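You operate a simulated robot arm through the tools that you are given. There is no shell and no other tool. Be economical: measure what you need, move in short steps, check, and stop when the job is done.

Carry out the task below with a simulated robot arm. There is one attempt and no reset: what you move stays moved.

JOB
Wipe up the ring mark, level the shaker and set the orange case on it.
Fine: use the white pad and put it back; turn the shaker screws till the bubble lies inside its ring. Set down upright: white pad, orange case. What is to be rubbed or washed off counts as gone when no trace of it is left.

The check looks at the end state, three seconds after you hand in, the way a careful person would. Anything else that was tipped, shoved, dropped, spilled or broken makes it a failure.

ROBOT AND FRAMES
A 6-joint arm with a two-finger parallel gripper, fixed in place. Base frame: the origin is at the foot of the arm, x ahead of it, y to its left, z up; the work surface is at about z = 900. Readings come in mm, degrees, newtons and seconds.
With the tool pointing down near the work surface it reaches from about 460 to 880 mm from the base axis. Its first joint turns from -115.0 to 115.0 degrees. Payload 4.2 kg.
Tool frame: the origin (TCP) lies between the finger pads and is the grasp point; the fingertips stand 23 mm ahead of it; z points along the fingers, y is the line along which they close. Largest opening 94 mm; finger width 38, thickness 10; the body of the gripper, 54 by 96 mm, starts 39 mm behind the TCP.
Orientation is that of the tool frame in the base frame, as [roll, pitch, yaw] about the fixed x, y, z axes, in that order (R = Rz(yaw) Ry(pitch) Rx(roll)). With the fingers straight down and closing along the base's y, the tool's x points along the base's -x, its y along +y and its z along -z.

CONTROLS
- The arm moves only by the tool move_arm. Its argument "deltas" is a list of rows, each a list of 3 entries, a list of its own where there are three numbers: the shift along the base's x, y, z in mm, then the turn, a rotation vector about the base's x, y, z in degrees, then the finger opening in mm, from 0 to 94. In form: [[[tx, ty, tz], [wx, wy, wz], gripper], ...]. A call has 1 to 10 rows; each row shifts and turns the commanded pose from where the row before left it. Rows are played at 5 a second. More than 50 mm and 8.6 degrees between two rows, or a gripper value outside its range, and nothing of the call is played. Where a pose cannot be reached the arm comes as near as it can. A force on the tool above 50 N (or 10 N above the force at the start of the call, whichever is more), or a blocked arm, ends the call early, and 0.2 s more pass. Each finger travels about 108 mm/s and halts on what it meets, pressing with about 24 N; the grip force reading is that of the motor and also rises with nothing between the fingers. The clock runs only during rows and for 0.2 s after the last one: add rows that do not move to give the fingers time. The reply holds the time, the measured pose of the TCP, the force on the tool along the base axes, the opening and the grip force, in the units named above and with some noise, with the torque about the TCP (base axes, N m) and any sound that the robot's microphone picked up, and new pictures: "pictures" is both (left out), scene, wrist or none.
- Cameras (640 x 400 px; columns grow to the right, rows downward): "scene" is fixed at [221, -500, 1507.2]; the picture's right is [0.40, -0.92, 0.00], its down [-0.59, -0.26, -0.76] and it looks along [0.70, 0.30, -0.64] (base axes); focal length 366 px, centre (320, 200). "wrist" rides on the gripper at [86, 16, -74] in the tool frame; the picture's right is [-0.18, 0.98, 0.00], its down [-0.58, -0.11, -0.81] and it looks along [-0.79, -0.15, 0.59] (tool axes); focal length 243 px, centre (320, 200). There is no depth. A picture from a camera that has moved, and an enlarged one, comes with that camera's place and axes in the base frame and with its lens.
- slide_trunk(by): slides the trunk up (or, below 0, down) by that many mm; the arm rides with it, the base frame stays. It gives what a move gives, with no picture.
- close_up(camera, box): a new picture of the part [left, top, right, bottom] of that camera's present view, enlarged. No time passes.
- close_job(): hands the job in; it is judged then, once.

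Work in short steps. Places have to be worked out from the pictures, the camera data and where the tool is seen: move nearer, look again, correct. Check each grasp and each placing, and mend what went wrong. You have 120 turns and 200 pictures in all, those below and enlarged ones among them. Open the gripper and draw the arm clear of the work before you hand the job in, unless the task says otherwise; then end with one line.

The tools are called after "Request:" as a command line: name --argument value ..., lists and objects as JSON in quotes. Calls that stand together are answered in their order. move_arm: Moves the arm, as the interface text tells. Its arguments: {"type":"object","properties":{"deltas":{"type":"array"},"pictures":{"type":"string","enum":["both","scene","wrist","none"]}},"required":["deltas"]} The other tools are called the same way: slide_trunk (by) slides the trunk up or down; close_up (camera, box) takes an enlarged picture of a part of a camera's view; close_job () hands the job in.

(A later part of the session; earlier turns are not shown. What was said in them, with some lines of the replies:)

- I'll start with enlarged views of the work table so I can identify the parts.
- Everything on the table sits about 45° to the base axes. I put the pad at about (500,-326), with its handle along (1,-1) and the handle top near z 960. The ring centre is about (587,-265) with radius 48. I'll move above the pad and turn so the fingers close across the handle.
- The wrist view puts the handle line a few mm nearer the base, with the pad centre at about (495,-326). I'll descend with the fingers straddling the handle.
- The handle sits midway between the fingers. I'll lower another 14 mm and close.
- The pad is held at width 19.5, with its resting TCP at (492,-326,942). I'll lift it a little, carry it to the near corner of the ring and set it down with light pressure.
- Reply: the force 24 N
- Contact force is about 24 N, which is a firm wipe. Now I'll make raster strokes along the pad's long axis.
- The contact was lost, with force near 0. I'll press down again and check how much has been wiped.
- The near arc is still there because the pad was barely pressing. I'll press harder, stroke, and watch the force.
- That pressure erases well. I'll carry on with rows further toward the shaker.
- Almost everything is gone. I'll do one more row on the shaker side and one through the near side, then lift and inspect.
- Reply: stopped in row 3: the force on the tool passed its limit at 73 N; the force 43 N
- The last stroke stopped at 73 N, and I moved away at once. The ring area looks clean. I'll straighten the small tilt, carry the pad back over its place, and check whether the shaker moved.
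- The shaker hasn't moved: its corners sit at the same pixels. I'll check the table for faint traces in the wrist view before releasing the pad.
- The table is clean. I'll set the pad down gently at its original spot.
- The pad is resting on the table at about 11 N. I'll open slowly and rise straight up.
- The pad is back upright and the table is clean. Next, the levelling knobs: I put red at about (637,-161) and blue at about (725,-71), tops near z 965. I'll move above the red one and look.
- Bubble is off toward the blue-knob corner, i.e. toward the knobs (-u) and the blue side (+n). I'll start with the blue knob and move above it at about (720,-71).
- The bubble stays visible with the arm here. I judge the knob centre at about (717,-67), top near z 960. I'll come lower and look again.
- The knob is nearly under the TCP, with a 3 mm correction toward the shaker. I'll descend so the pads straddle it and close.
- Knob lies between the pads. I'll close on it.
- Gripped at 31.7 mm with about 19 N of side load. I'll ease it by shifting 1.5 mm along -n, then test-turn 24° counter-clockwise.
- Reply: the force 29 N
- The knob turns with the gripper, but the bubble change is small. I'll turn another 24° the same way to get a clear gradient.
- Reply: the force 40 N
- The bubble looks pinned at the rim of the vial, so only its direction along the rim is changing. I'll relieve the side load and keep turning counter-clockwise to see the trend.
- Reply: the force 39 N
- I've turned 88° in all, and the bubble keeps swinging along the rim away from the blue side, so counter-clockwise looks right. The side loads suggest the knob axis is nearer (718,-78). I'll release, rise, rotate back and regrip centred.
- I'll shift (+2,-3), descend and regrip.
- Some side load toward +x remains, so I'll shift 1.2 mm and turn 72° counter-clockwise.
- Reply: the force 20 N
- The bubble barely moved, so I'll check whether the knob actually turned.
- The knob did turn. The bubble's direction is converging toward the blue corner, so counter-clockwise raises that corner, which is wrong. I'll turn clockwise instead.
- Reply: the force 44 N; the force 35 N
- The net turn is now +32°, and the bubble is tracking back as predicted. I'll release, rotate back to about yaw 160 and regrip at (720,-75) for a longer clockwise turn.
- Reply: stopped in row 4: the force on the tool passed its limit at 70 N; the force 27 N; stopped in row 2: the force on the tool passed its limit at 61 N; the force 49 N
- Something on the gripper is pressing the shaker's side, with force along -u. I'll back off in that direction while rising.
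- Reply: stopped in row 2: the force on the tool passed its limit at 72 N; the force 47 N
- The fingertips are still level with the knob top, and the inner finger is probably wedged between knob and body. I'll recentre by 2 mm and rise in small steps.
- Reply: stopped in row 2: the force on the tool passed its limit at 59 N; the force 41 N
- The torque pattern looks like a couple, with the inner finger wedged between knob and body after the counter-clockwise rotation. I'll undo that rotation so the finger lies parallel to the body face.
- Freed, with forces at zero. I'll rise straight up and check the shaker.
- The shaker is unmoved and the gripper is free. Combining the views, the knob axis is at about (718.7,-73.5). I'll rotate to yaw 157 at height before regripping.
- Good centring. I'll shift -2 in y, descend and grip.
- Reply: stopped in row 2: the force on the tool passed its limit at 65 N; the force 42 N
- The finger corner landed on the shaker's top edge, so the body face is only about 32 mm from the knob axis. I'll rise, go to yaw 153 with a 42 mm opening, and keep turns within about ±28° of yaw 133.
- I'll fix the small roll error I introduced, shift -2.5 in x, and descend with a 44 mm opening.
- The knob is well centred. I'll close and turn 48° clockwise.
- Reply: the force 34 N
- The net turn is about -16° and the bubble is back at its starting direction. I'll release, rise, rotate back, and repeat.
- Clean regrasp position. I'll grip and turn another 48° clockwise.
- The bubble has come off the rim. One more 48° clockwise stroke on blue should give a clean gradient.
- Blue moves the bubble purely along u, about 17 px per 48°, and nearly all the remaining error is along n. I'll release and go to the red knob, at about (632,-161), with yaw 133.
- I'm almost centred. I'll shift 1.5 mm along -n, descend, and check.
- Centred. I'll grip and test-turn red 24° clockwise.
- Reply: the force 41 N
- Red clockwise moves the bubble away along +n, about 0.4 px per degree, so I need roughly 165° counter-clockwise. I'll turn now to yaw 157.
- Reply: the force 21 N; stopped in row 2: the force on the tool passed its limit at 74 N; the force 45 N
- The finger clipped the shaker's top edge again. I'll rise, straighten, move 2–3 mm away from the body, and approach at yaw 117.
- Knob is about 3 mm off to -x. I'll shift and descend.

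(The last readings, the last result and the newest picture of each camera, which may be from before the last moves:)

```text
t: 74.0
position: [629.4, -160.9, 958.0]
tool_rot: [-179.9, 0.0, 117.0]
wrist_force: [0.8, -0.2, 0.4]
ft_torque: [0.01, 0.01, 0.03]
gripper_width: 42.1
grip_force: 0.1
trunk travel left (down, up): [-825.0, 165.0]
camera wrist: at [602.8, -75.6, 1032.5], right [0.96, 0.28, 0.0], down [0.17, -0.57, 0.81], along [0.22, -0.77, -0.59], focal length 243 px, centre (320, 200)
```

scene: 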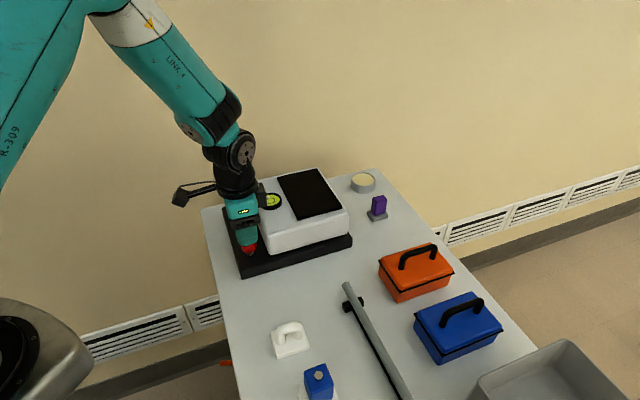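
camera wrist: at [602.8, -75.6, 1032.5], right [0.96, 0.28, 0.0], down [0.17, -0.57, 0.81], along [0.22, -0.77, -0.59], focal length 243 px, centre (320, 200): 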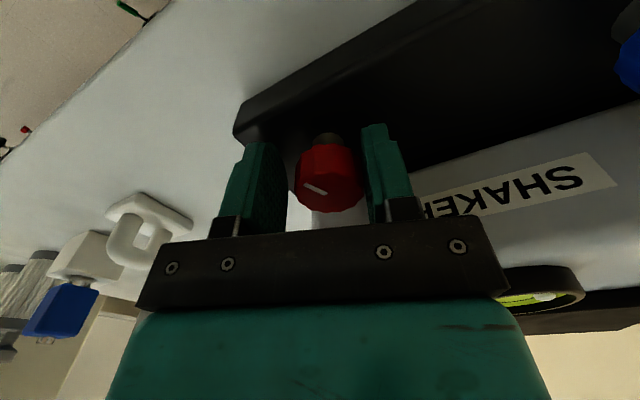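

Good. I'll grip, turn 40° counter-clockwise to yaw 157, and look at the bubble.

Request:
move_arm --deltas '[[[1.3, 0.4, 0], [0, 0, 0], 34], [[0, 0, 0], [0, 0, 0], 26], [[0, 0, 0], [0, 0, 0], 26], [[0, 0, 0], [0, 0, 8], 26], [[0, 0, 0], [0, 0, 8], 26], [[0, 0, 0], [0, 0, 8], 26], [[0, 0, 0], [0, 0, 8], 26], [[0, 0, 0], [0, 0, 8], 26], [[0, 0, 0], [0, 0, 0], 26]]' --pictures "none"

Request:
close_up --camera "scene" --box '[238, 180, 302, 220]'

```text
t: 76.0
position: [630.1, -161.4, 958.0]
tool_rot: [-180.0, -0.1, 157.0]
wrist_force: [5.6, 14.7, -7.3]
ft_torque: [0.0, 0.06, 0.09]
gripper_width: 32.8
grip_force: 7.3
trunk travel left (down, up): [-825.0, 165.0]
```

```text
10.00 times, centred on (270, 200) of scene
camera zoom: at [221.0, -500.0, 1507.2], right [0.4, -0.92, 0.0], down [-0.59, -0.26, -0.76], along [0.7, 0.3, -0.64], focal length 3657 px, centre (820, 200)
```

zoom: 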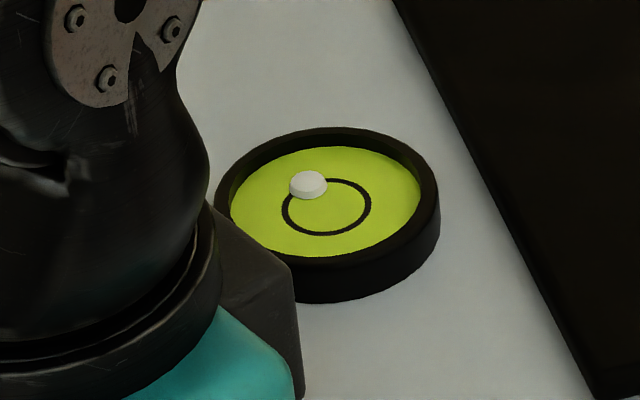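

On track. I estimate about 85° more counter-clockwise on red, then about 22° clockwise on blue. Next red stroke.

Request:
move_arm --deltas '[[[0, 0, 0], [0, 0, 0], 41], [[0, 0, 0], [0, 0, 0], 41], [[0, 0, 25], [0, 0, 0], 41], [[0, 0, 28], [0, 0, 0], 42], [[0, 0, 0], [0, 0, -8], 42], [[0, 0, 0], [0, 0, -8], 42], [[0, 0, 0], [0, 0, -8], 42], [[0, 0, 0], [0, 0, -8], 42], [[0, 0, 0], [0, 0, -8], 42], [[0, 0, 0], [0, 0, 0], 42]]' --pictures "none"

Request:
move_arm --deltas '[[[0, 0, -15], [0, 0, 0], 42], [[0, 0, -15], [0, 0, 0], 42], [[0, 0, -14], [0, 0, 0], 42], [[0, 0, -9], [0, 0, 0], 42], [[0, 0, 0], [0, 0, 0], 42]]' --pictures "wrist"

```text
t: 78.2
position: [631.2, -162.7, 1012.3]
tool_rot: [-179.8, -0.1, 116.7]
wrist_force: [-0.4, -0.6, 0.4]
ft_torque: [-0.02, 0.01, 0.0]
gripper_width: 42.2
grip_force: 0.0
trunk travel left (down, up): [-825.0, 165.0]
```

```text
t: 79.3
position: [630.2, -165.1, 959.8]
tool_rot: [-179.8, -0.1, 116.9]
wrist_force: [0.0, -0.6, -0.1]
ft_torque: [-0.01, 0.0, 0.01]
gripper_width: 42.2
grip_force: 0.1
trunk travel left (down, up): [-825.0, 165.0]
camera wrist: at [605.4, -78.2, 1034.2], right [0.96, 0.28, 0.0], down [0.17, -0.57, 0.81], along [0.22, -0.77, -0.59], focal length 243 px, centre (320, 200)
```

wrist: 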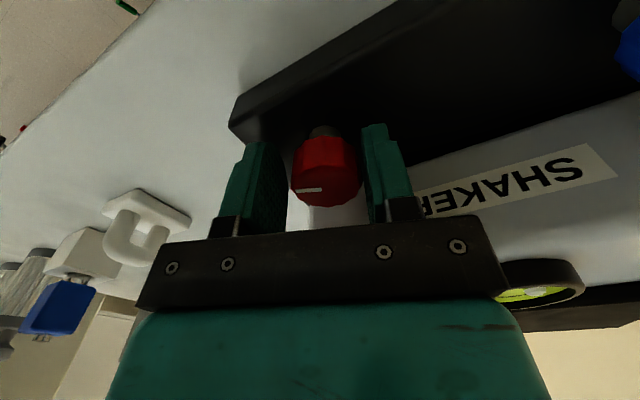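

Request:
move_arm --deltas '[[[0, 1.2, -1.5], [0, 0, 0], 34], [[0, 0, 0], [0, 0, 0], 24], [[0, 0, 0], [0, 0, 0], 22], [[0, 0, 0], [0, 0, 8], 22], [[0, 0, 0], [0, 0, 8], 22], [[0, 0, 0], [0, 0, 8], 22], [[0, 0, 0], [0, 0, 8], 22], [[0, 0, 0], [0, 0, 8], 22], [[0, 0, 0], [0, 0, 0], 22]]' --pictures "none"

Request:
close_up --camera "scene" --box '[238, 180, 302, 220]'

```text
t: 81.3
position: [633.7, -162.0, 958.4]
tool_rot: [179.9, 0.4, 157.1]
wrist_force: [28.1, 17.3, 31.8]
ft_torque: [0.0, 0.21, 0.01]
gripper_width: 31.7
grip_force: 45.1
trunk travel left (down, up): [-825.0, 165.0]
```

```text
10.00 times, centred on (270, 200) of scene
camera zoom: at [221.0, -500.0, 1507.2], right [0.4, -0.92, 0.0], down [-0.59, -0.26, -0.76], along [0.7, 0.3, -0.64], focal length 3657 px, centre (820, 200)
```

zoom: 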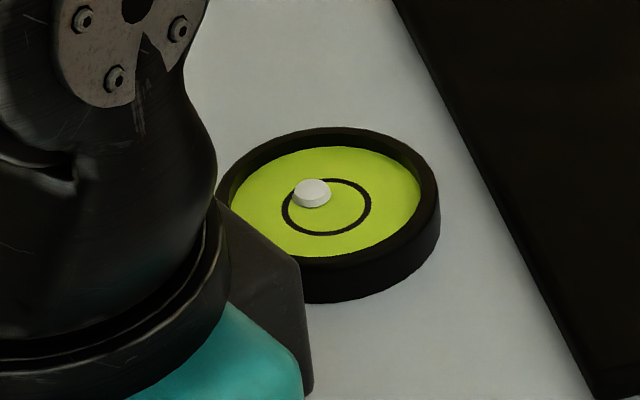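

Remaining error is about 23 along n (some 55° red) and 8 along u (some 22° blue). One more red stroke.

Request:
move_arm --deltas '[[[0, 0, 0], [0, 0, 0], 41], [[0, 0, 0], [0, 0, 0], 41], [[0, 0, 25], [0, 0, 0], 41], [[0, 0, 28], [0, 0, 0], 42], [[0, 0, 0], [0, 0, -8], 42], [[0, 0, 0], [0, 0, -8], 42], [[0, 0, 0], [0, 0, -8], 42], [[0, 0, 0], [0, 0, -8], 42], [[0, 0, 0], [0, 0, -8], 42], [[0, 0, 0], [0, 0, 0], 42]]' --pictures "none"

Request:
move_arm --deltas '[[[0, 0, -15], [0, 0, 0], 42], [[0, 0, -15], [0, 0, 0], 42], [[0, 0, -14], [0, 0, 0], 42], [[0, 0, -9], [0, 0, 0], 42], [[0, 0, 0], [0, 0, 0], 42]]' --pictures "wrist"

```text
t: 83.5
position: [629.8, -162.1, 1009.3]
tool_rot: [-179.9, 0.0, 116.8]
wrist_force: [0.6, 1.5, 0.2]
ft_torque: [0.0, -0.02, 0.04]
gripper_width: 42.0
grip_force: 0.0
trunk travel left (down, up): [-825.0, 165.0]
```

```text
t: 84.8
position: [629.2, -163.4, 957.0]
tool_rot: [-179.9, 0.0, 116.9]
wrist_force: [0.0, 0.4, -0.2]
ft_torque: [0.01, 0.0, 0.0]
gripper_width: 42.2
grip_force: 0.1
trunk travel left (down, up): [-825.0, 165.0]
camera wrist: at [603.8, -76.8, 1032.1], right [0.96, 0.28, 0.0], down [0.17, -0.57, 0.81], along [0.22, -0.77, -0.59], focal length 243 px, centre (320, 200)
```

wrist: 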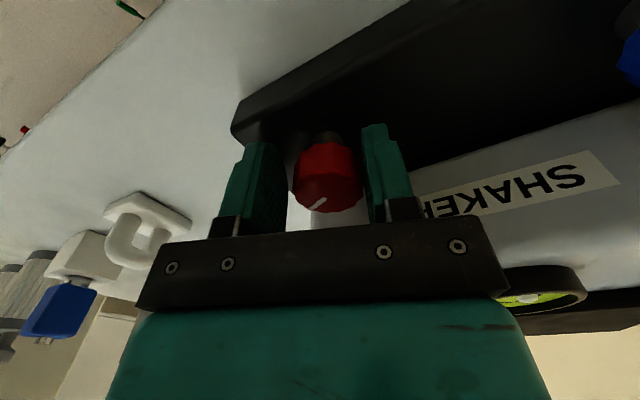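

Request:
move_arm --deltas '[[[1, 0.5, 0.5], [0, 0, 0], 34], [[0, 0, 0], [0, 0, 0], 24], [[0, 0, 0], [0, 0, 0], 22], [[0, 0, 0], [0, 0, 8], 22], [[0, 0, 0], [0, 0, 8], 22], [[0, 0, 0], [0, 0, 8], 22], [[0, 0, 0], [0, 0, 8], 22], [[0, 0, 0], [0, 0, 8], 22], [[0, 0, 0], [0, 0, 5], 22], [[0, 0, 0], [0, 0, 0], 22]]' --pictures "none"

Request:
close_up --camera "scene" --box '[238, 180, 302, 220]'

```text
t: 87.0
position: [633.3, -161.9, 958.3]
tool_rot: [-180.0, 0.0, 161.9]
wrist_force: [17.0, 6.3, 27.4]
ft_torque: [0.53, 0.32, -0.01]
gripper_width: 31.0
grip_force: 44.7
trunk travel left (down, up): [-825.0, 165.0]
```

```text
10.00 times, centred on (270, 200) of scene
camera zoom: at [221.0, -500.0, 1507.2], right [0.4, -0.92, 0.0], down [-0.59, -0.26, -0.76], along [0.7, 0.3, -0.64], focal length 3657 px, centre (820, 200)
```

zoom: 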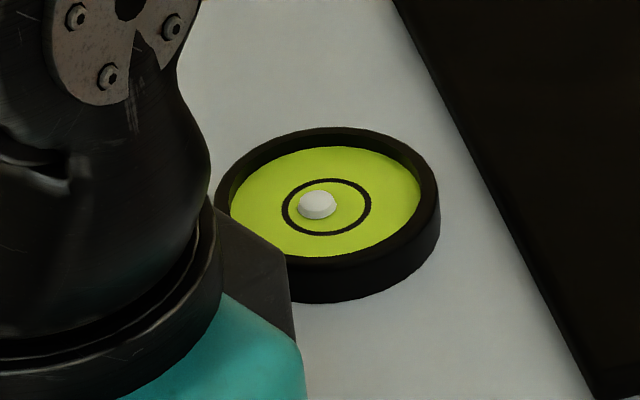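

The bubble is now inside the ring with margin. I'll release red gently, rise, and check that it stays.

Request:
move_arm --deltas '[[[0, 0, 0], [0, 0, 0], 39], [[0, 0, 0], [0, 0, 0], 39], [[0, 0, 20], [0, 0, 0], 39], [[0, 0, 40], [0, 0, 0], 42], [[0, 0, 50], [0, 0, 0], 50], [[-30, -30, 40], [0, 0, -7], 60], [[-30, -40, 0], [0, 0, -7], 60], [[-30, -40, 0], [0, 0, -7], 60], [[0, -40, 0], [0, 0, -7], 60], [[0, 0, 0], [0, 0, 0], 60]]'

Request:
close_up --camera "scene" --box '[238, 180, 302, 220]'

Request:
close_up --camera "scene" --box '[200, 160, 400, 285]'

```text
refused: row 6 steps farther than a row can; nothing moved
```

```text
10.00 times, centred on (270, 200) of scene
camera zoom: at [221.0, -500.0, 1507.2], right [0.4, -0.92, 0.0], down [-0.59, -0.26, -0.76], along [0.7, 0.3, -0.64], focal length 3657 px, centre (820, 200)
```

zoom: 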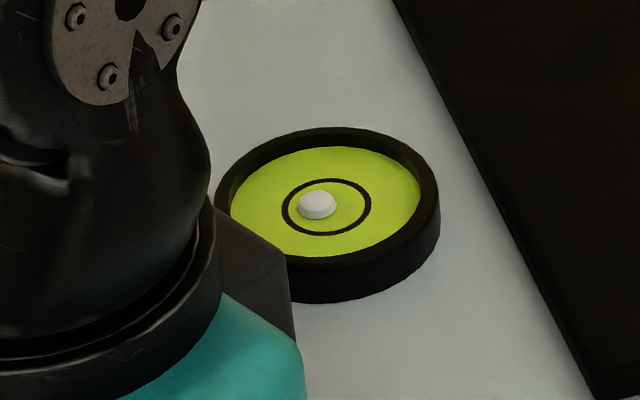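

```text
3.20 times, centred on (300, 222) of scene
camera zoom: at [221.0, -500.0, 1507.2], right [0.4, -0.92, 0.0], down [-0.59, -0.26, -0.76], along [0.7, 0.3, -0.64], focal length 1170 px, centre (384, 128)
```

zoom: 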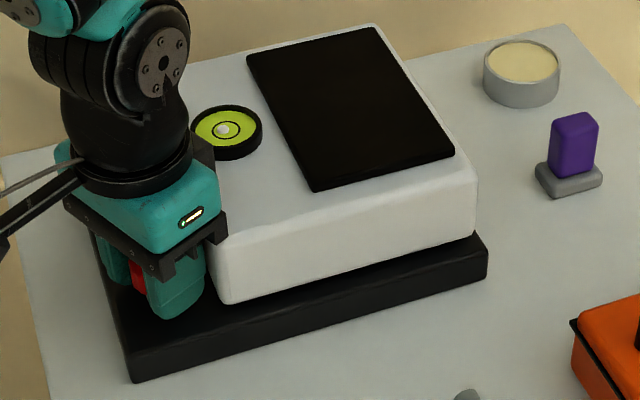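

The step was too large and was refused, so nothing moved and the bubble is still inside its ring. I'll release in smaller steps.

Request:
move_arm --deltas '[[[0, 0, 0], [0, 0, 0], 39], [[0, 0, 0], [0, 0, 0], 39], [[0, 0, 20], [0, 0, 0], 39], [[0, 0, 35], [0, 0, 0], 42], [[0, 0, 45], [0, 0, -7], 50], [[0, -25, 40], [0, 0, -7], 50], [[0, -40, 10], [0, 0, -7], 50], [[0, -45, 0], [0, 0, -7.5], 50], [[10, -45, 0], [0, 0, 0], 50], [[20, -40, 0], [0, 0, 0], 50]]'

Request:
close_up --camera "scene" --box '[200, 160, 400, 285]'

```text
t: 89.2
position: [664.2, -358.2, 1109.8]
tool_rot: [-179.9, 0.0, 133.3]
wrist_force: [-0.3, 0.0, 0.4]
ft_torque: [0.01, 0.02, -0.02]
gripper_width: 50.1
grip_force: 0.0
trunk travel left (down, up): [-825.0, 165.0]
camera wrist: at [615.8, -282.1, 1183.7], right [0.84, 0.54, 0.0], down [0.32, -0.5, 0.81], along [0.43, -0.68, -0.59], focal length 243 px, centre (320, 200)
```

scene: 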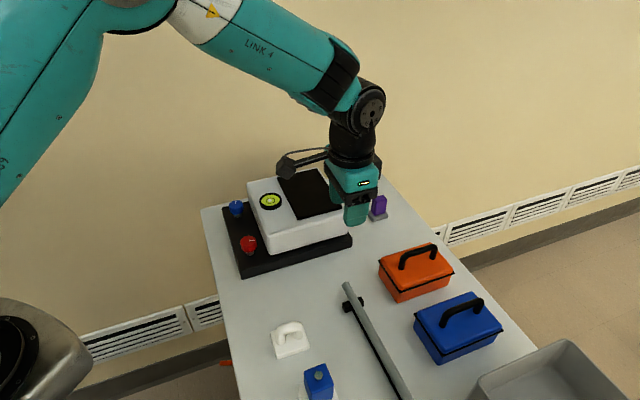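
wrist: 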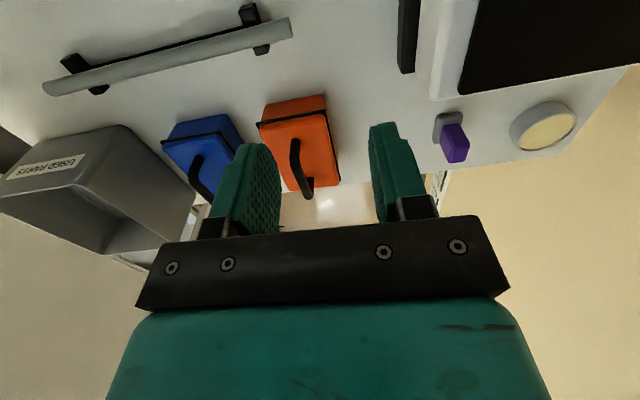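

```text
3.20 times, centred on (300, 222) of scene
camera zoom: at [221.0, -500.0, 1507.2], right [0.4, -0.92, 0.0], down [-0.59, -0.26, -0.76], along [0.7, 0.3, -0.64], focal length 1170 px, centre (384, 128)
```

zoom: 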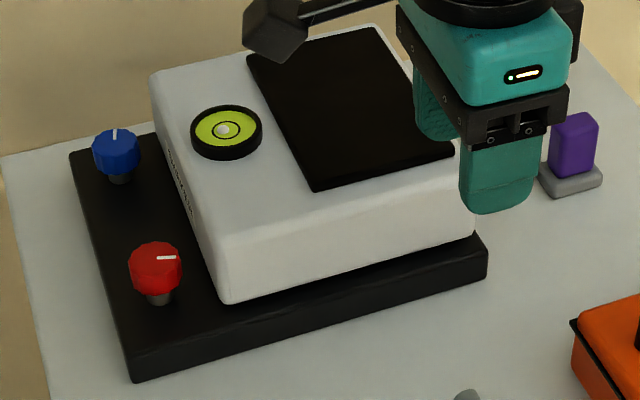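

The shaker is level and stable. Now the orange case: I'll move nearer, above its handle, to refine its position.

Request:
move_arm --deltas '[[[18, -38, 0], [0, 0, 0], 50], [[18, -38, 0], [0, 0, 0], 50], [[14, -39, -20], [0, 0, 0], 50], [[0, 0, 0], [0, 0, 0], 50]]'

Request:
close_up --camera "scene" --box '[340, 200, 532, 320]'

```text
t: 90.2
position: [713.9, -469.6, 1086.9]
tool_rot: [-179.9, -0.1, 133.4]
wrist_force: [-0.3, 0.8, -0.5]
ft_torque: [0.02, -0.03, 0.01]
gripper_width: 50.0
grip_force: 0.0
trunk travel left (down, up): [-825.0, 165.0]
camera wrist: at [665.2, -394.3, 1161.8], right [0.84, 0.54, 0.0], down [0.32, -0.5, 0.81], along [0.43, -0.68, -0.59], focal length 243 px, centre (320, 200)
```

scene: 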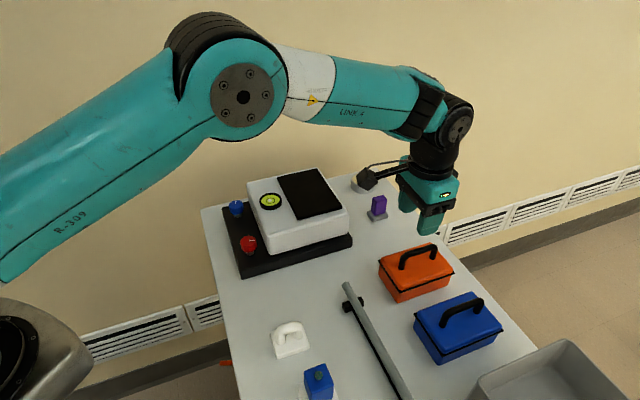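
wrist: 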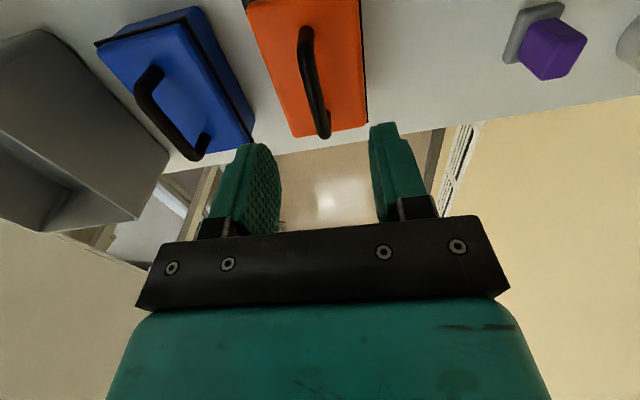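

```text
3.33 times, centred on (436, 260) of scene
camera zoom: at [221.0, -500.0, 1507.2], right [0.4, -0.92, 0.0], down [-0.59, -0.26, -0.76], along [0.7, 0.3, -0.64], focal length 1219 px, centre (-67, 0)
```

zoom: 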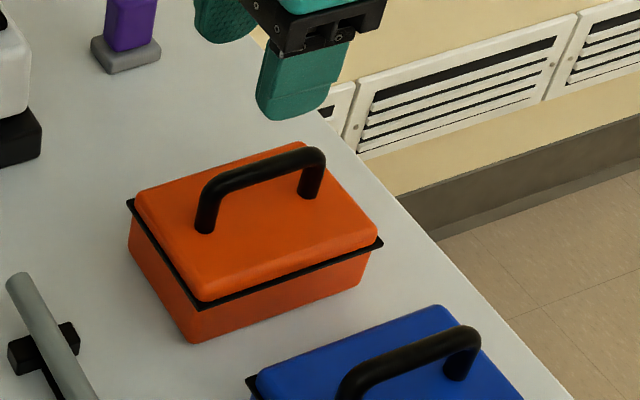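

The handle centre works out at about (720.6,-489), bar top near z 985, running along u. I'll come down to just above it and check.

Request:
move_arm --deltas '[[[3.4, -9.7, -30], [0, 0, 0], 50], [[3.3, -9.7, -30], [0, 0, 0], 50], [[0, 0, -12], [0, 0, 0], 50], [[0, 0, 0], [0, 0, 0], 50]]'

Request:
close_up --camera "scene" --box '[340, 200, 532, 320]'

```text
t: 91.2
position: [719.1, -490.3, 1014.7]
tool_rot: [-180.0, 0.1, 133.4]
wrist_force: [0.2, 0.3, -0.1]
ft_torque: [0.01, 0.03, -0.01]
gripper_width: 50.0
grip_force: 0.2
trunk travel left (down, up): [-825.0, 165.0]
camera wrist: at [669.5, -414.5, 1089.9], right [0.84, 0.54, 0.0], down [0.32, -0.5, 0.81], along [0.44, -0.68, -0.59], focal length 243 px, centre (320, 200)
```

scene: 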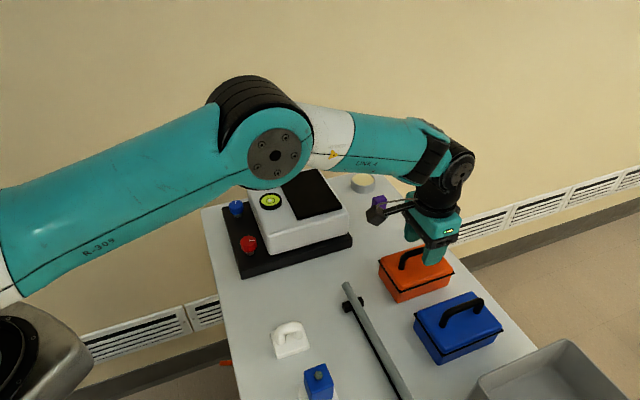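
wrist: 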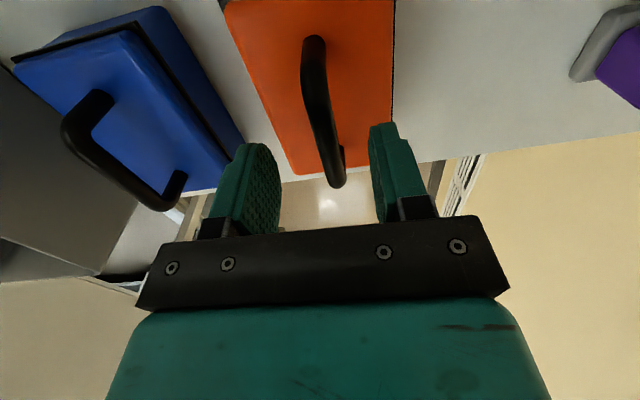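

```text
3.33 times, centred on (436, 260) of scene
camera zoom: at [221.0, -500.0, 1507.2], right [0.4, -0.92, 0.0], down [-0.59, -0.26, -0.76], along [0.7, 0.3, -0.64], focal length 1219 px, centre (-67, 0)
```

zoom: 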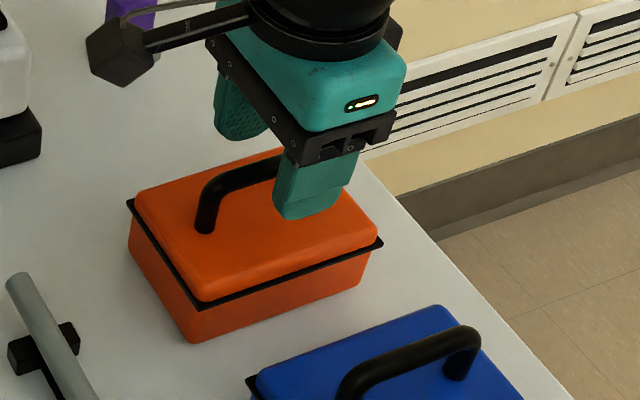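

The handle lies about 4 mm to +n of my centreline. I'll shift, descend to z 977 and close.

Request:
move_arm --deltas '[[[2.9, 2.7, -12], [0, 0, 0], 50], [[0, 0, -14], [0, 0, 0], 50], [[0, 0, -12], [0, 0, 0], 50], [[0, 0, 0], [0, 0, 0], 50], [[0, 0, 0], [0, 0, 0], 30], [[0, 0, 0], [0, 0, 0], 4], [[0, 0, 0], [0, 0, 0], 4], [[0, 0, 0], [0, 0, 0], 4]]'

Request:
close_up --camera "scene" --box '[340, 200, 532, 320]'

```text
t: 93.0
position: [720.6, -488.0, 976.9]
tool_rot: [-179.9, 0.0, 133.4]
wrist_force: [0.8, 0.6, 1.2]
ft_torque: [-0.08, -0.02, -0.06]
gripper_width: 11.6
grip_force: 24.5
trunk travel left (down, up): [-825.0, 165.0]
camera wrist: at [672.3, -412.5, 1052.9], right [0.84, 0.54, 0.0], down [0.32, -0.5, 0.81], along [0.44, -0.68, -0.59], focal length 243 px, centre (320, 200)
```

scene: 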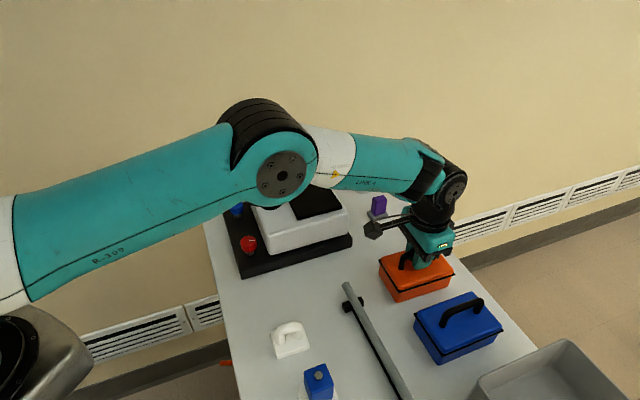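
wrist: 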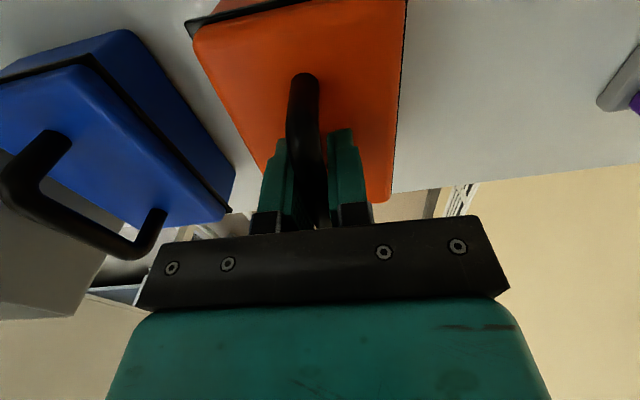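

```text
3.33 times, centred on (436, 260) of scene
camera zoom: at [221.0, -500.0, 1507.2], right [0.4, -0.92, 0.0], down [-0.59, -0.26, -0.76], along [0.7, 0.3, -0.64], focal length 1219 px, centre (-67, 0)
```

zoom: 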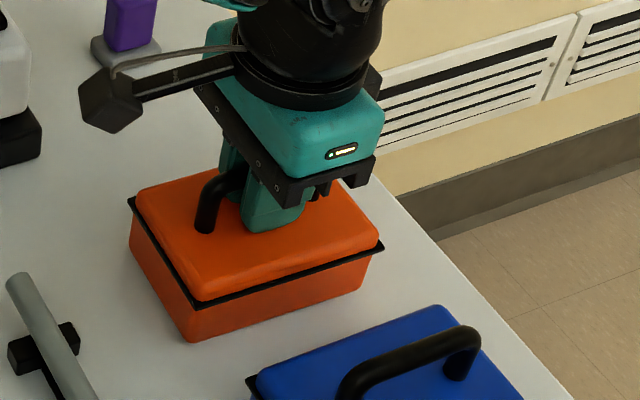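

Gripped at 11.6 mm. I'll lift straight up.

Request:
move_arm --deltas '[[[0, 0, 6], [0, 0, 0], 4], [[0, 0, 10], [0, 0, 0], 4], [[0, 0, 20], [0, 0, 0], 4], [[0, 0, 30], [0, 0, 0], 4], [[0, 0, 35], [0, 0, 0], 4], [[0, 0, 35], [0, 0, 0], 4], [[0, 0, 0], [0, 0, 0], 4]]'

```text
t: 94.5
position: [724.9, -490.1, 1111.3]
tool_rot: [-179.9, -0.1, 133.4]
wrist_force: [0.6, -0.5, -4.6]
ft_torque: [0.02, 0.0, 0.01]
gripper_width: 11.7
grip_force: 23.4
trunk travel left (down, up): [-825.0, 165.0]
camera wrist: at [676.9, -413.6, 1186.2], right [0.84, 0.54, 0.0], down [0.32, -0.5, 0.81], along [0.43, -0.68, -0.59], focal length 243 px, centre (320, 200)
```

scene: 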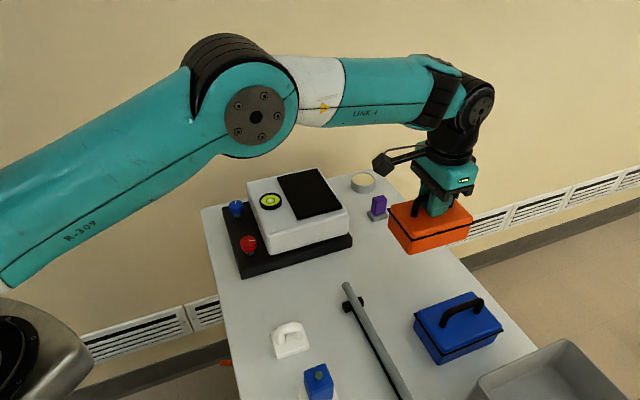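
wrist: 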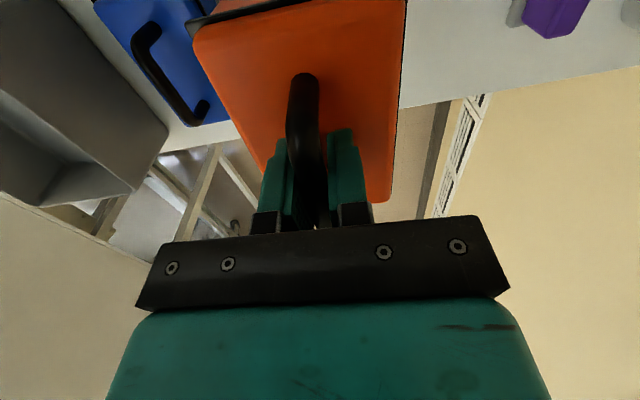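

The case is lifted and level. Its bottom is 77 mm below the TCP. The mat centre is about (813,-215), top near z 976, and is longer along n, so I'll turn the case +90° on the way, staying high.

Request:
move_arm --deltas '[[[0, 0, 20], [0, 0, 0], 4], [[8, 25, 5], [0, 0, 8], 4], [[8, 25, 0], [0, 0, 8], 4], [[8, 25, 0], [0, 0, 8], 4], [[8, 25, 0], [0, 0, 8], 4], [[8, 25, 0], [0, 0, 8], 4], [[8, 25, 0], [0, 0, 8], 4], [[8, 25, 0], [0, 0, 8], 4], [[8, 25, 0], [0, 0, 8], 4], [[0, 0, 0], [0, 0, 0], 4]]'

```text
t: 96.8
position: [785.7, -288.4, 1137.5]
tool_rot: [-180.0, 0.0, -162.5]
wrist_force: [-0.4, 0.4, -4.9]
ft_torque: [0.02, -0.01, 0.03]
gripper_width: 11.5
grip_force: 23.9
trunk travel left (down, up): [-825.0, 165.0]
camera wrist: at [697.3, -297.0, 1212.7], right [-0.12, 0.99, 0.0], down [0.59, 0.07, 0.81], along [0.8, 0.1, -0.59], focal length 243 px, centre (320, 200)
```

scene: 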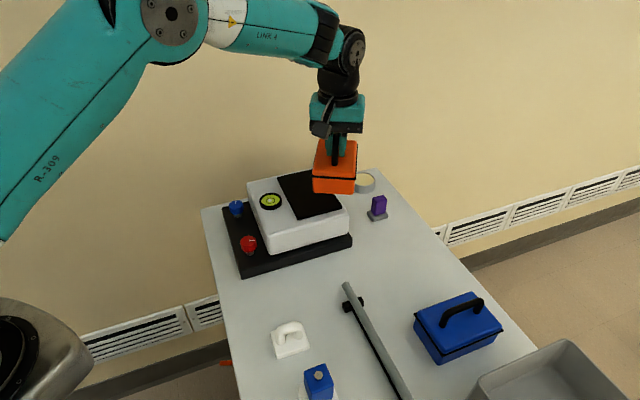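
wrist: 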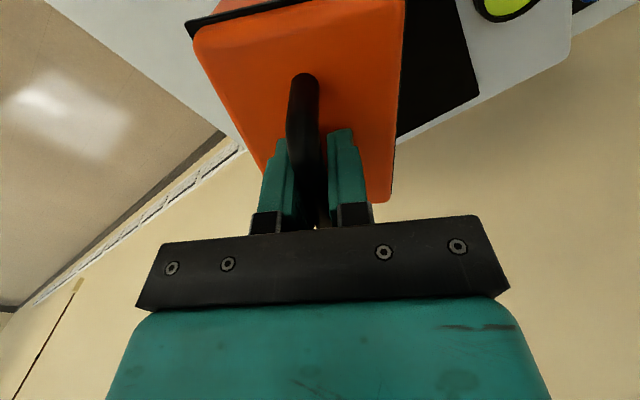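

I'll continue to above the mat centre and finish the turn.

Request:
move_arm --deltas '[[[7.5, 18.8, 0], [0, 0, 6.5], 4], [[7.5, 18.8, 0], [0, 0, 6.5], 4], [[7.5, 18.8, 0], [0, 0, 6.5], 4], [[7.5, 18.8, 0], [0, 0, 6.4], 4], [[0, 0, -20], [0, 0, 0], 4], [[0, 0, -20], [0, 0, 0], 4], [[0, 0, 0], [0, 0, 0], 4]]'

Request:
close_up --camera "scene" --box '[210, 120, 402, 240]'

```text
t: 98.3
position: [815.5, -213.7, 1098.1]
tool_rot: [-179.9, 0.0, -136.8]
wrist_force: [0.4, 0.4, -4.4]
ft_torque: [-0.02, -0.01, -0.02]
gripper_width: 11.6
grip_force: 23.6
trunk travel left (down, up): [-825.0, 165.0]
camera wrist: at [739.9, -259.3, 1172.9], right [-0.54, 0.84, 0.0], down [0.5, 0.32, 0.81], along [0.68, 0.43, -0.59], focal length 243 px, centre (320, 200)
```

scene: 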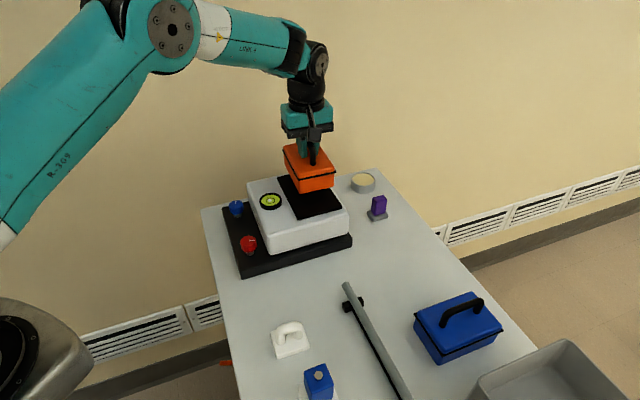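
wrist: 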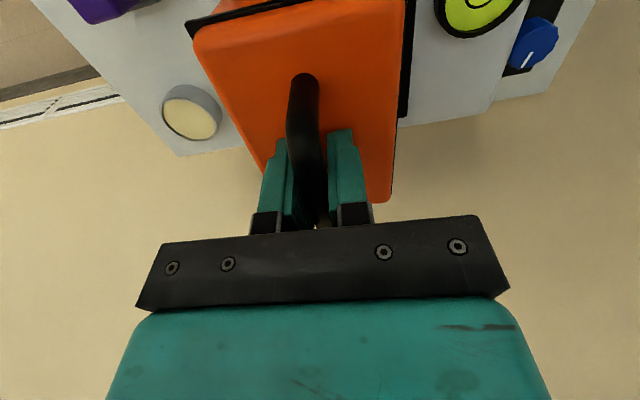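

```text
3.33 times, centred on (306, 180) of scene
camera zoom: at [221.0, -500.0, 1507.2], right [0.4, -0.92, 0.0], down [-0.59, -0.26, -0.76], along [0.7, 0.3, -0.64], focal length 1219 px, centre (367, 267)
```

zoom: 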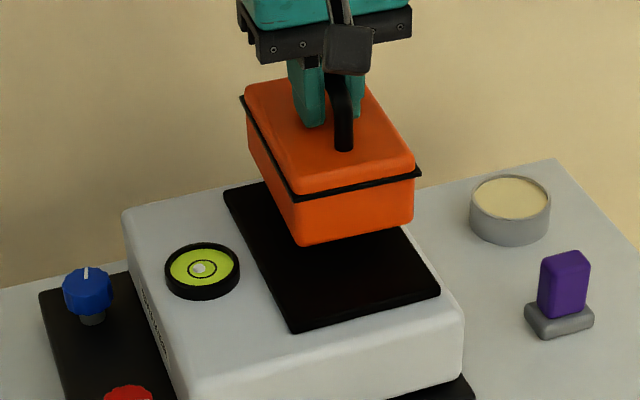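

The near edge gap is about 31 mm against about 7 mm at the far end, so I'll shift 12 mm toward -n, then lower.

Request:
move_arm --deltas '[[[-8.7, -8.2, -10], [0, 0, 0], 4], [[0, 0, -12], [0, 0, 0], 4], [[0, 0, -10], [0, 0, 0], 4], [[0, 0, 0], [0, 0, 0], 4]]' --pictures "none"

Request:
close_up --camera "scene" --box '[210, 120, 402, 240]'

```text
t: 99.1
position: [809.7, -224.9, 1081.6]
tool_rot: [-179.0, 0.5, -136.9]
wrist_force: [1.3, 0.9, 20.7]
ft_torque: [0.23, 1.23, -0.08]
gripper_width: 11.8
grip_force: 23.8
trunk travel left (down, up): [-825.0, 165.0]
stopped in row 3: the force on the tool passed its limit at 60 N (the readings are from after the stop); the commanded pose is now the measured one
```

```text
3.33 times, centred on (306, 180) of scene
camera zoom: at [221.0, -500.0, 1507.2], right [0.4, -0.92, 0.0], down [-0.59, -0.26, -0.76], along [0.7, 0.3, -0.64], focal length 1219 px, centre (367, 267)
```

zoom: 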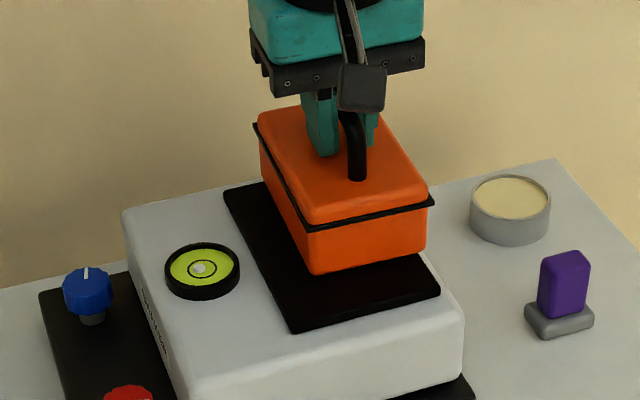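

Contact came earlier than expected, so the mat top is near z 1004. That also shifts my mat estimate: its centre is about 33 mm toward -n and 19 mm toward -u from here. I'll lift, straighten and shift.

Request:
move_arm --deltas '[[[0, 0, 12], [0, 0, 0], 4], [[0, 0, 15], [0.39, 1.05, 0], 4], [[-12.3, -2.9, 0], [0, 0, 0], 4], [[-12.3, -2.9, 0], [0, 0, 0], 4], [[-12.4, -2.9, 0], [0, 0, 0], 4], [[0, 0, 0], [0, 0, 0], 4]]'

Request:
close_up --camera "scene" --box '[210, 120, 402, 240]'

```text
t: 100.5
position: [772.2, -233.2, 1106.6]
tool_rot: [179.5, -0.3, -136.8]
wrist_force: [0.3, 0.8, -4.6]
ft_torque: [0.03, -0.02, -0.01]
gripper_width: 11.4
grip_force: 24.3
trunk travel left (down, up): [-825.0, 165.0]
camera wrist: at [697.1, -279.6, 1181.3], right [-0.54, 0.84, 0.01], down [0.5, 0.32, 0.8], along [0.68, 0.44, -0.6], focal length 243 px, centre (320, 200)
```

scene: 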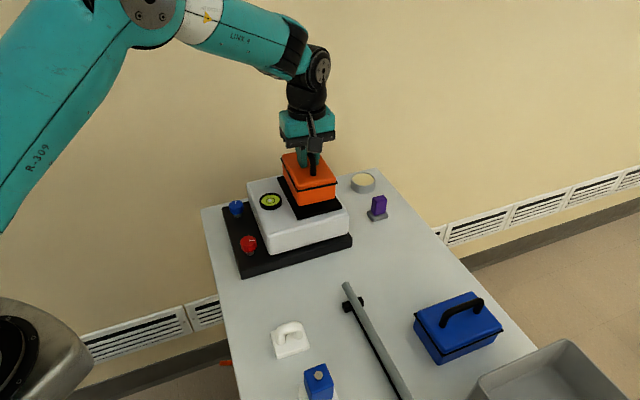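
wrist: 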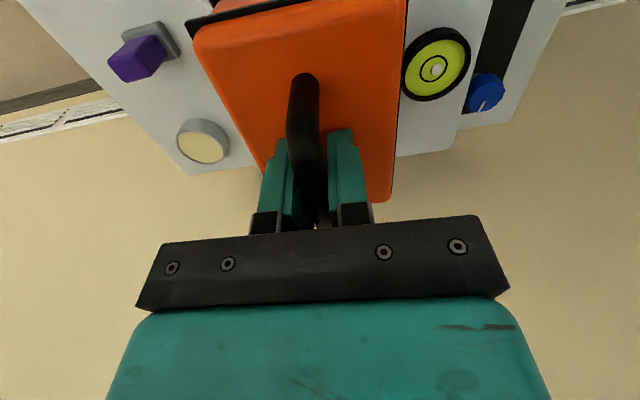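

```text
3.33 times, centred on (306, 180) of scene
camera zoom: at [221.0, -500.0, 1507.2], right [0.4, -0.92, 0.0], down [-0.59, -0.26, -0.76], along [0.7, 0.3, -0.64], focal length 1219 px, centre (367, 267)
```

zoom: 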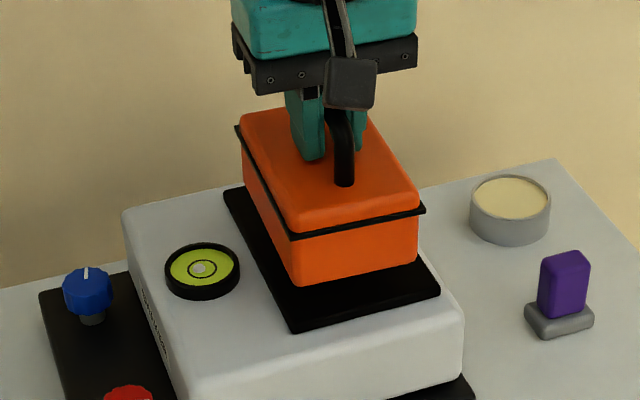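

Good alignment over the mat. I'll lower gently to contact.

Request:
move_arm --deltas '[[[0, 0, -10], [0, 0, 0], 4], [[0, 0, -8], [0, 0, 0], 4], [[0, 0, -3], [0, 0, 0], 4], [[0, 0, 0], [0, 0, 0], 4]]' --pictures "none"

```text
t: 101.5
position: [772.5, -233.4, 1085.6]
tool_rot: [179.5, -0.2, -136.8]
wrist_force: [0.0, 0.4, -3.9]
ft_torque: [-0.01, -0.02, 0.0]
gripper_width: 11.6
grip_force: 23.9
trunk travel left (down, up): [-825.0, 165.0]
```

Request:
move_arm --deltas '[[[0, 0, -1.5], [0, 0, 0], 4], [[0, 0, -1], [0, 0, 0], 4], [[0, 0, 0], [0, 0, 0], 4]]' --pictures "none"

Request:
close_up --camera "scene" --box '[210, 120, 402, 240]'

```text
t: 102.3
position: [773.5, -234.1, 1082.7]
tool_rot: [179.8, -0.1, -136.9]
wrist_force: [0.1, 1.9, 0.9]
ft_torque: [0.16, -0.32, 0.07]
gripper_width: 11.7
grip_force: 23.9
trunk travel left (down, up): [-825.0, 165.0]
```

```text
3.33 times, centred on (306, 180) of scene
camera zoom: at [221.0, -500.0, 1507.2], right [0.4, -0.92, 0.0], down [-0.59, -0.26, -0.76], along [0.7, 0.3, -0.64], focal length 1219 px, centre (367, 267)
```

zoom: 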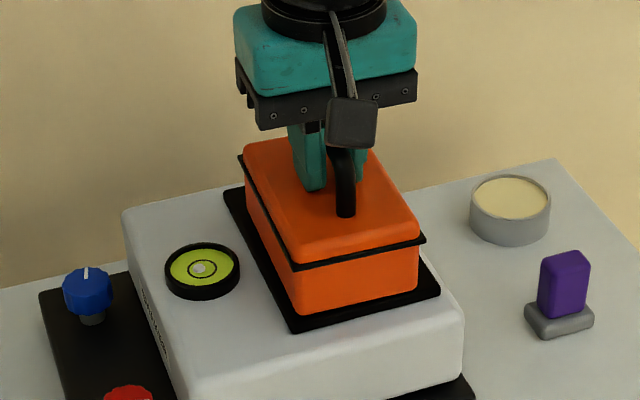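

The case has touched down, well inside the mat. I'll settle it 0.8 mm more, open a little, and rise straight.

Request:
move_arm --deltas '[[[0, 0, -0.8], [0, 0, 0], 4], [[0, 0, 0], [0, 0, 0], 20], [[0, 0, 0], [0, 0, 0], 32], [[0, 0, 0], [0, 0, 0], 32], [[0, 0, 15], [0, 0, 0], 32], [[0, 0, 30], [0, 0, 0], 32], [[0, 0, 45], [0, 0, 0], 40], [[0, 0, 45], [0, 0, 0], 50]]'

Request:
close_up --camera "scene" --box '[210, 120, 402, 240]'

```text
t: 104.1
position: [771.7, -234.0, 1218.7]
tool_rot: [179.6, -0.2, -136.8]
wrist_force: [0.1, -0.6, -0.5]
ft_torque: [0.01, 0.01, 0.0]
gripper_width: 49.9
grip_force: 0.1
trunk travel left (down, up): [-825.0, 165.0]
camera wrist: at [697.3, -280.6, 1293.6], right [-0.54, 0.84, 0.01], down [0.5, 0.32, 0.8], along [0.68, 0.44, -0.6], focal length 243 px, centre (320, 200)
```

scene: 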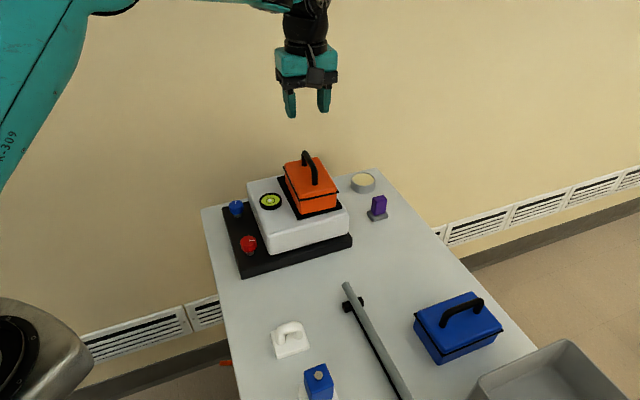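
wrist: 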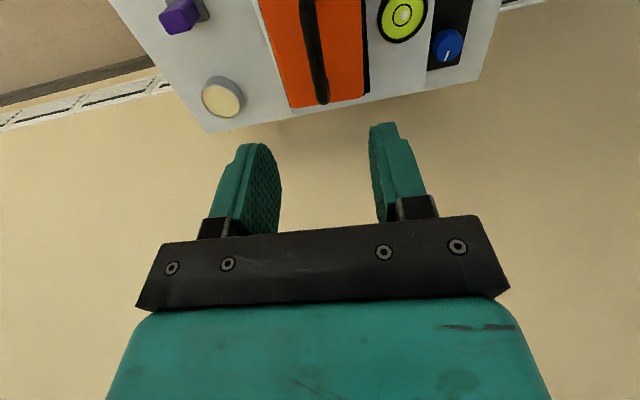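

```text
3.33 times, centred on (306, 180) of scene
camera zoom: at [221.0, -500.0, 1507.2], right [0.4, -0.92, 0.0], down [-0.59, -0.26, -0.76], along [0.7, 0.3, -0.64], focal length 1219 px, centre (367, 267)
```

zoom: 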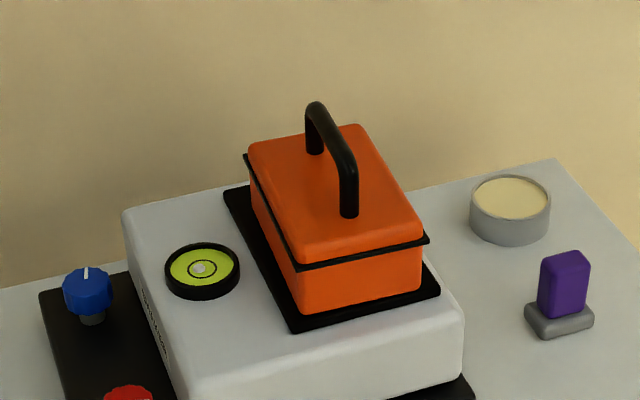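

The case stands upright on the mat. Final close checks of the bubble and the wiped table.

Request:
close_up --camera "scene" --box '[238, 180, 302, 220]'

Request:
close_up --camera "scene" --box '[220, 260, 380, 360]'

```text
10.00 times, centred on (270, 200) of scene
camera zoom: at [221.0, -500.0, 1507.2], right [0.4, -0.92, 0.0], down [-0.59, -0.26, -0.76], along [0.7, 0.3, -0.64], focal length 3657 px, centre (820, 200)
```

zoom: 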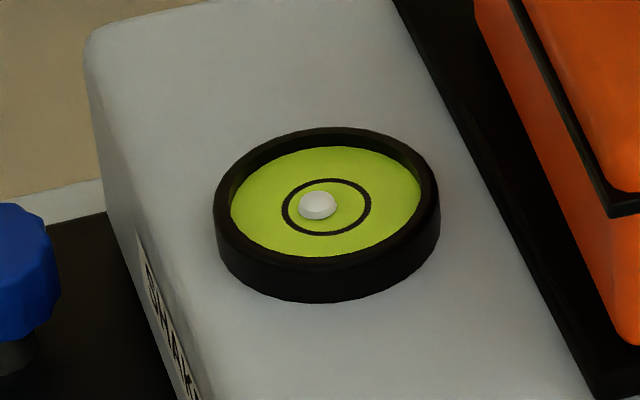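

```text
4.00 times, centred on (300, 310) of scene
camera zoom: at [221.0, -500.0, 1507.2], right [0.4, -0.92, 0.0], down [-0.59, -0.26, -0.76], along [0.7, 0.3, -0.64], focal length 1463 px, centre (400, -240)
```

zoom: 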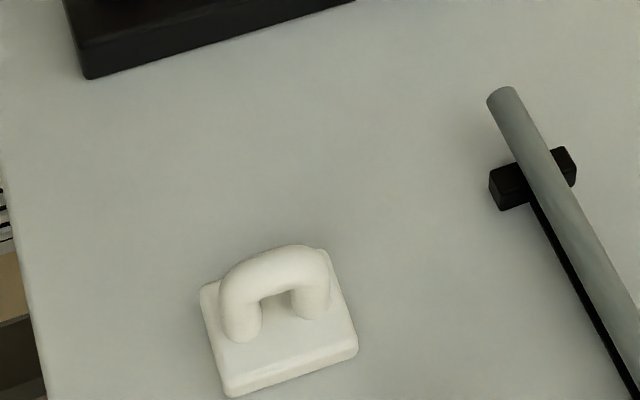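

The bubble lies fully inside its ring, the table shows no trace of the mark, the pad is back, and the arm is clear. Handing in.

Request:
close_job

```text
The job is handed in.
```

The ring mark is wiped away with no trace left, the white pad is back upright in its place, the shaker's bubble lies inside its ring, and the orange case stands upright on the shaker; the arm pressed the shaker hard several times while turning the screws, but nothing looked shifted in the pictures.
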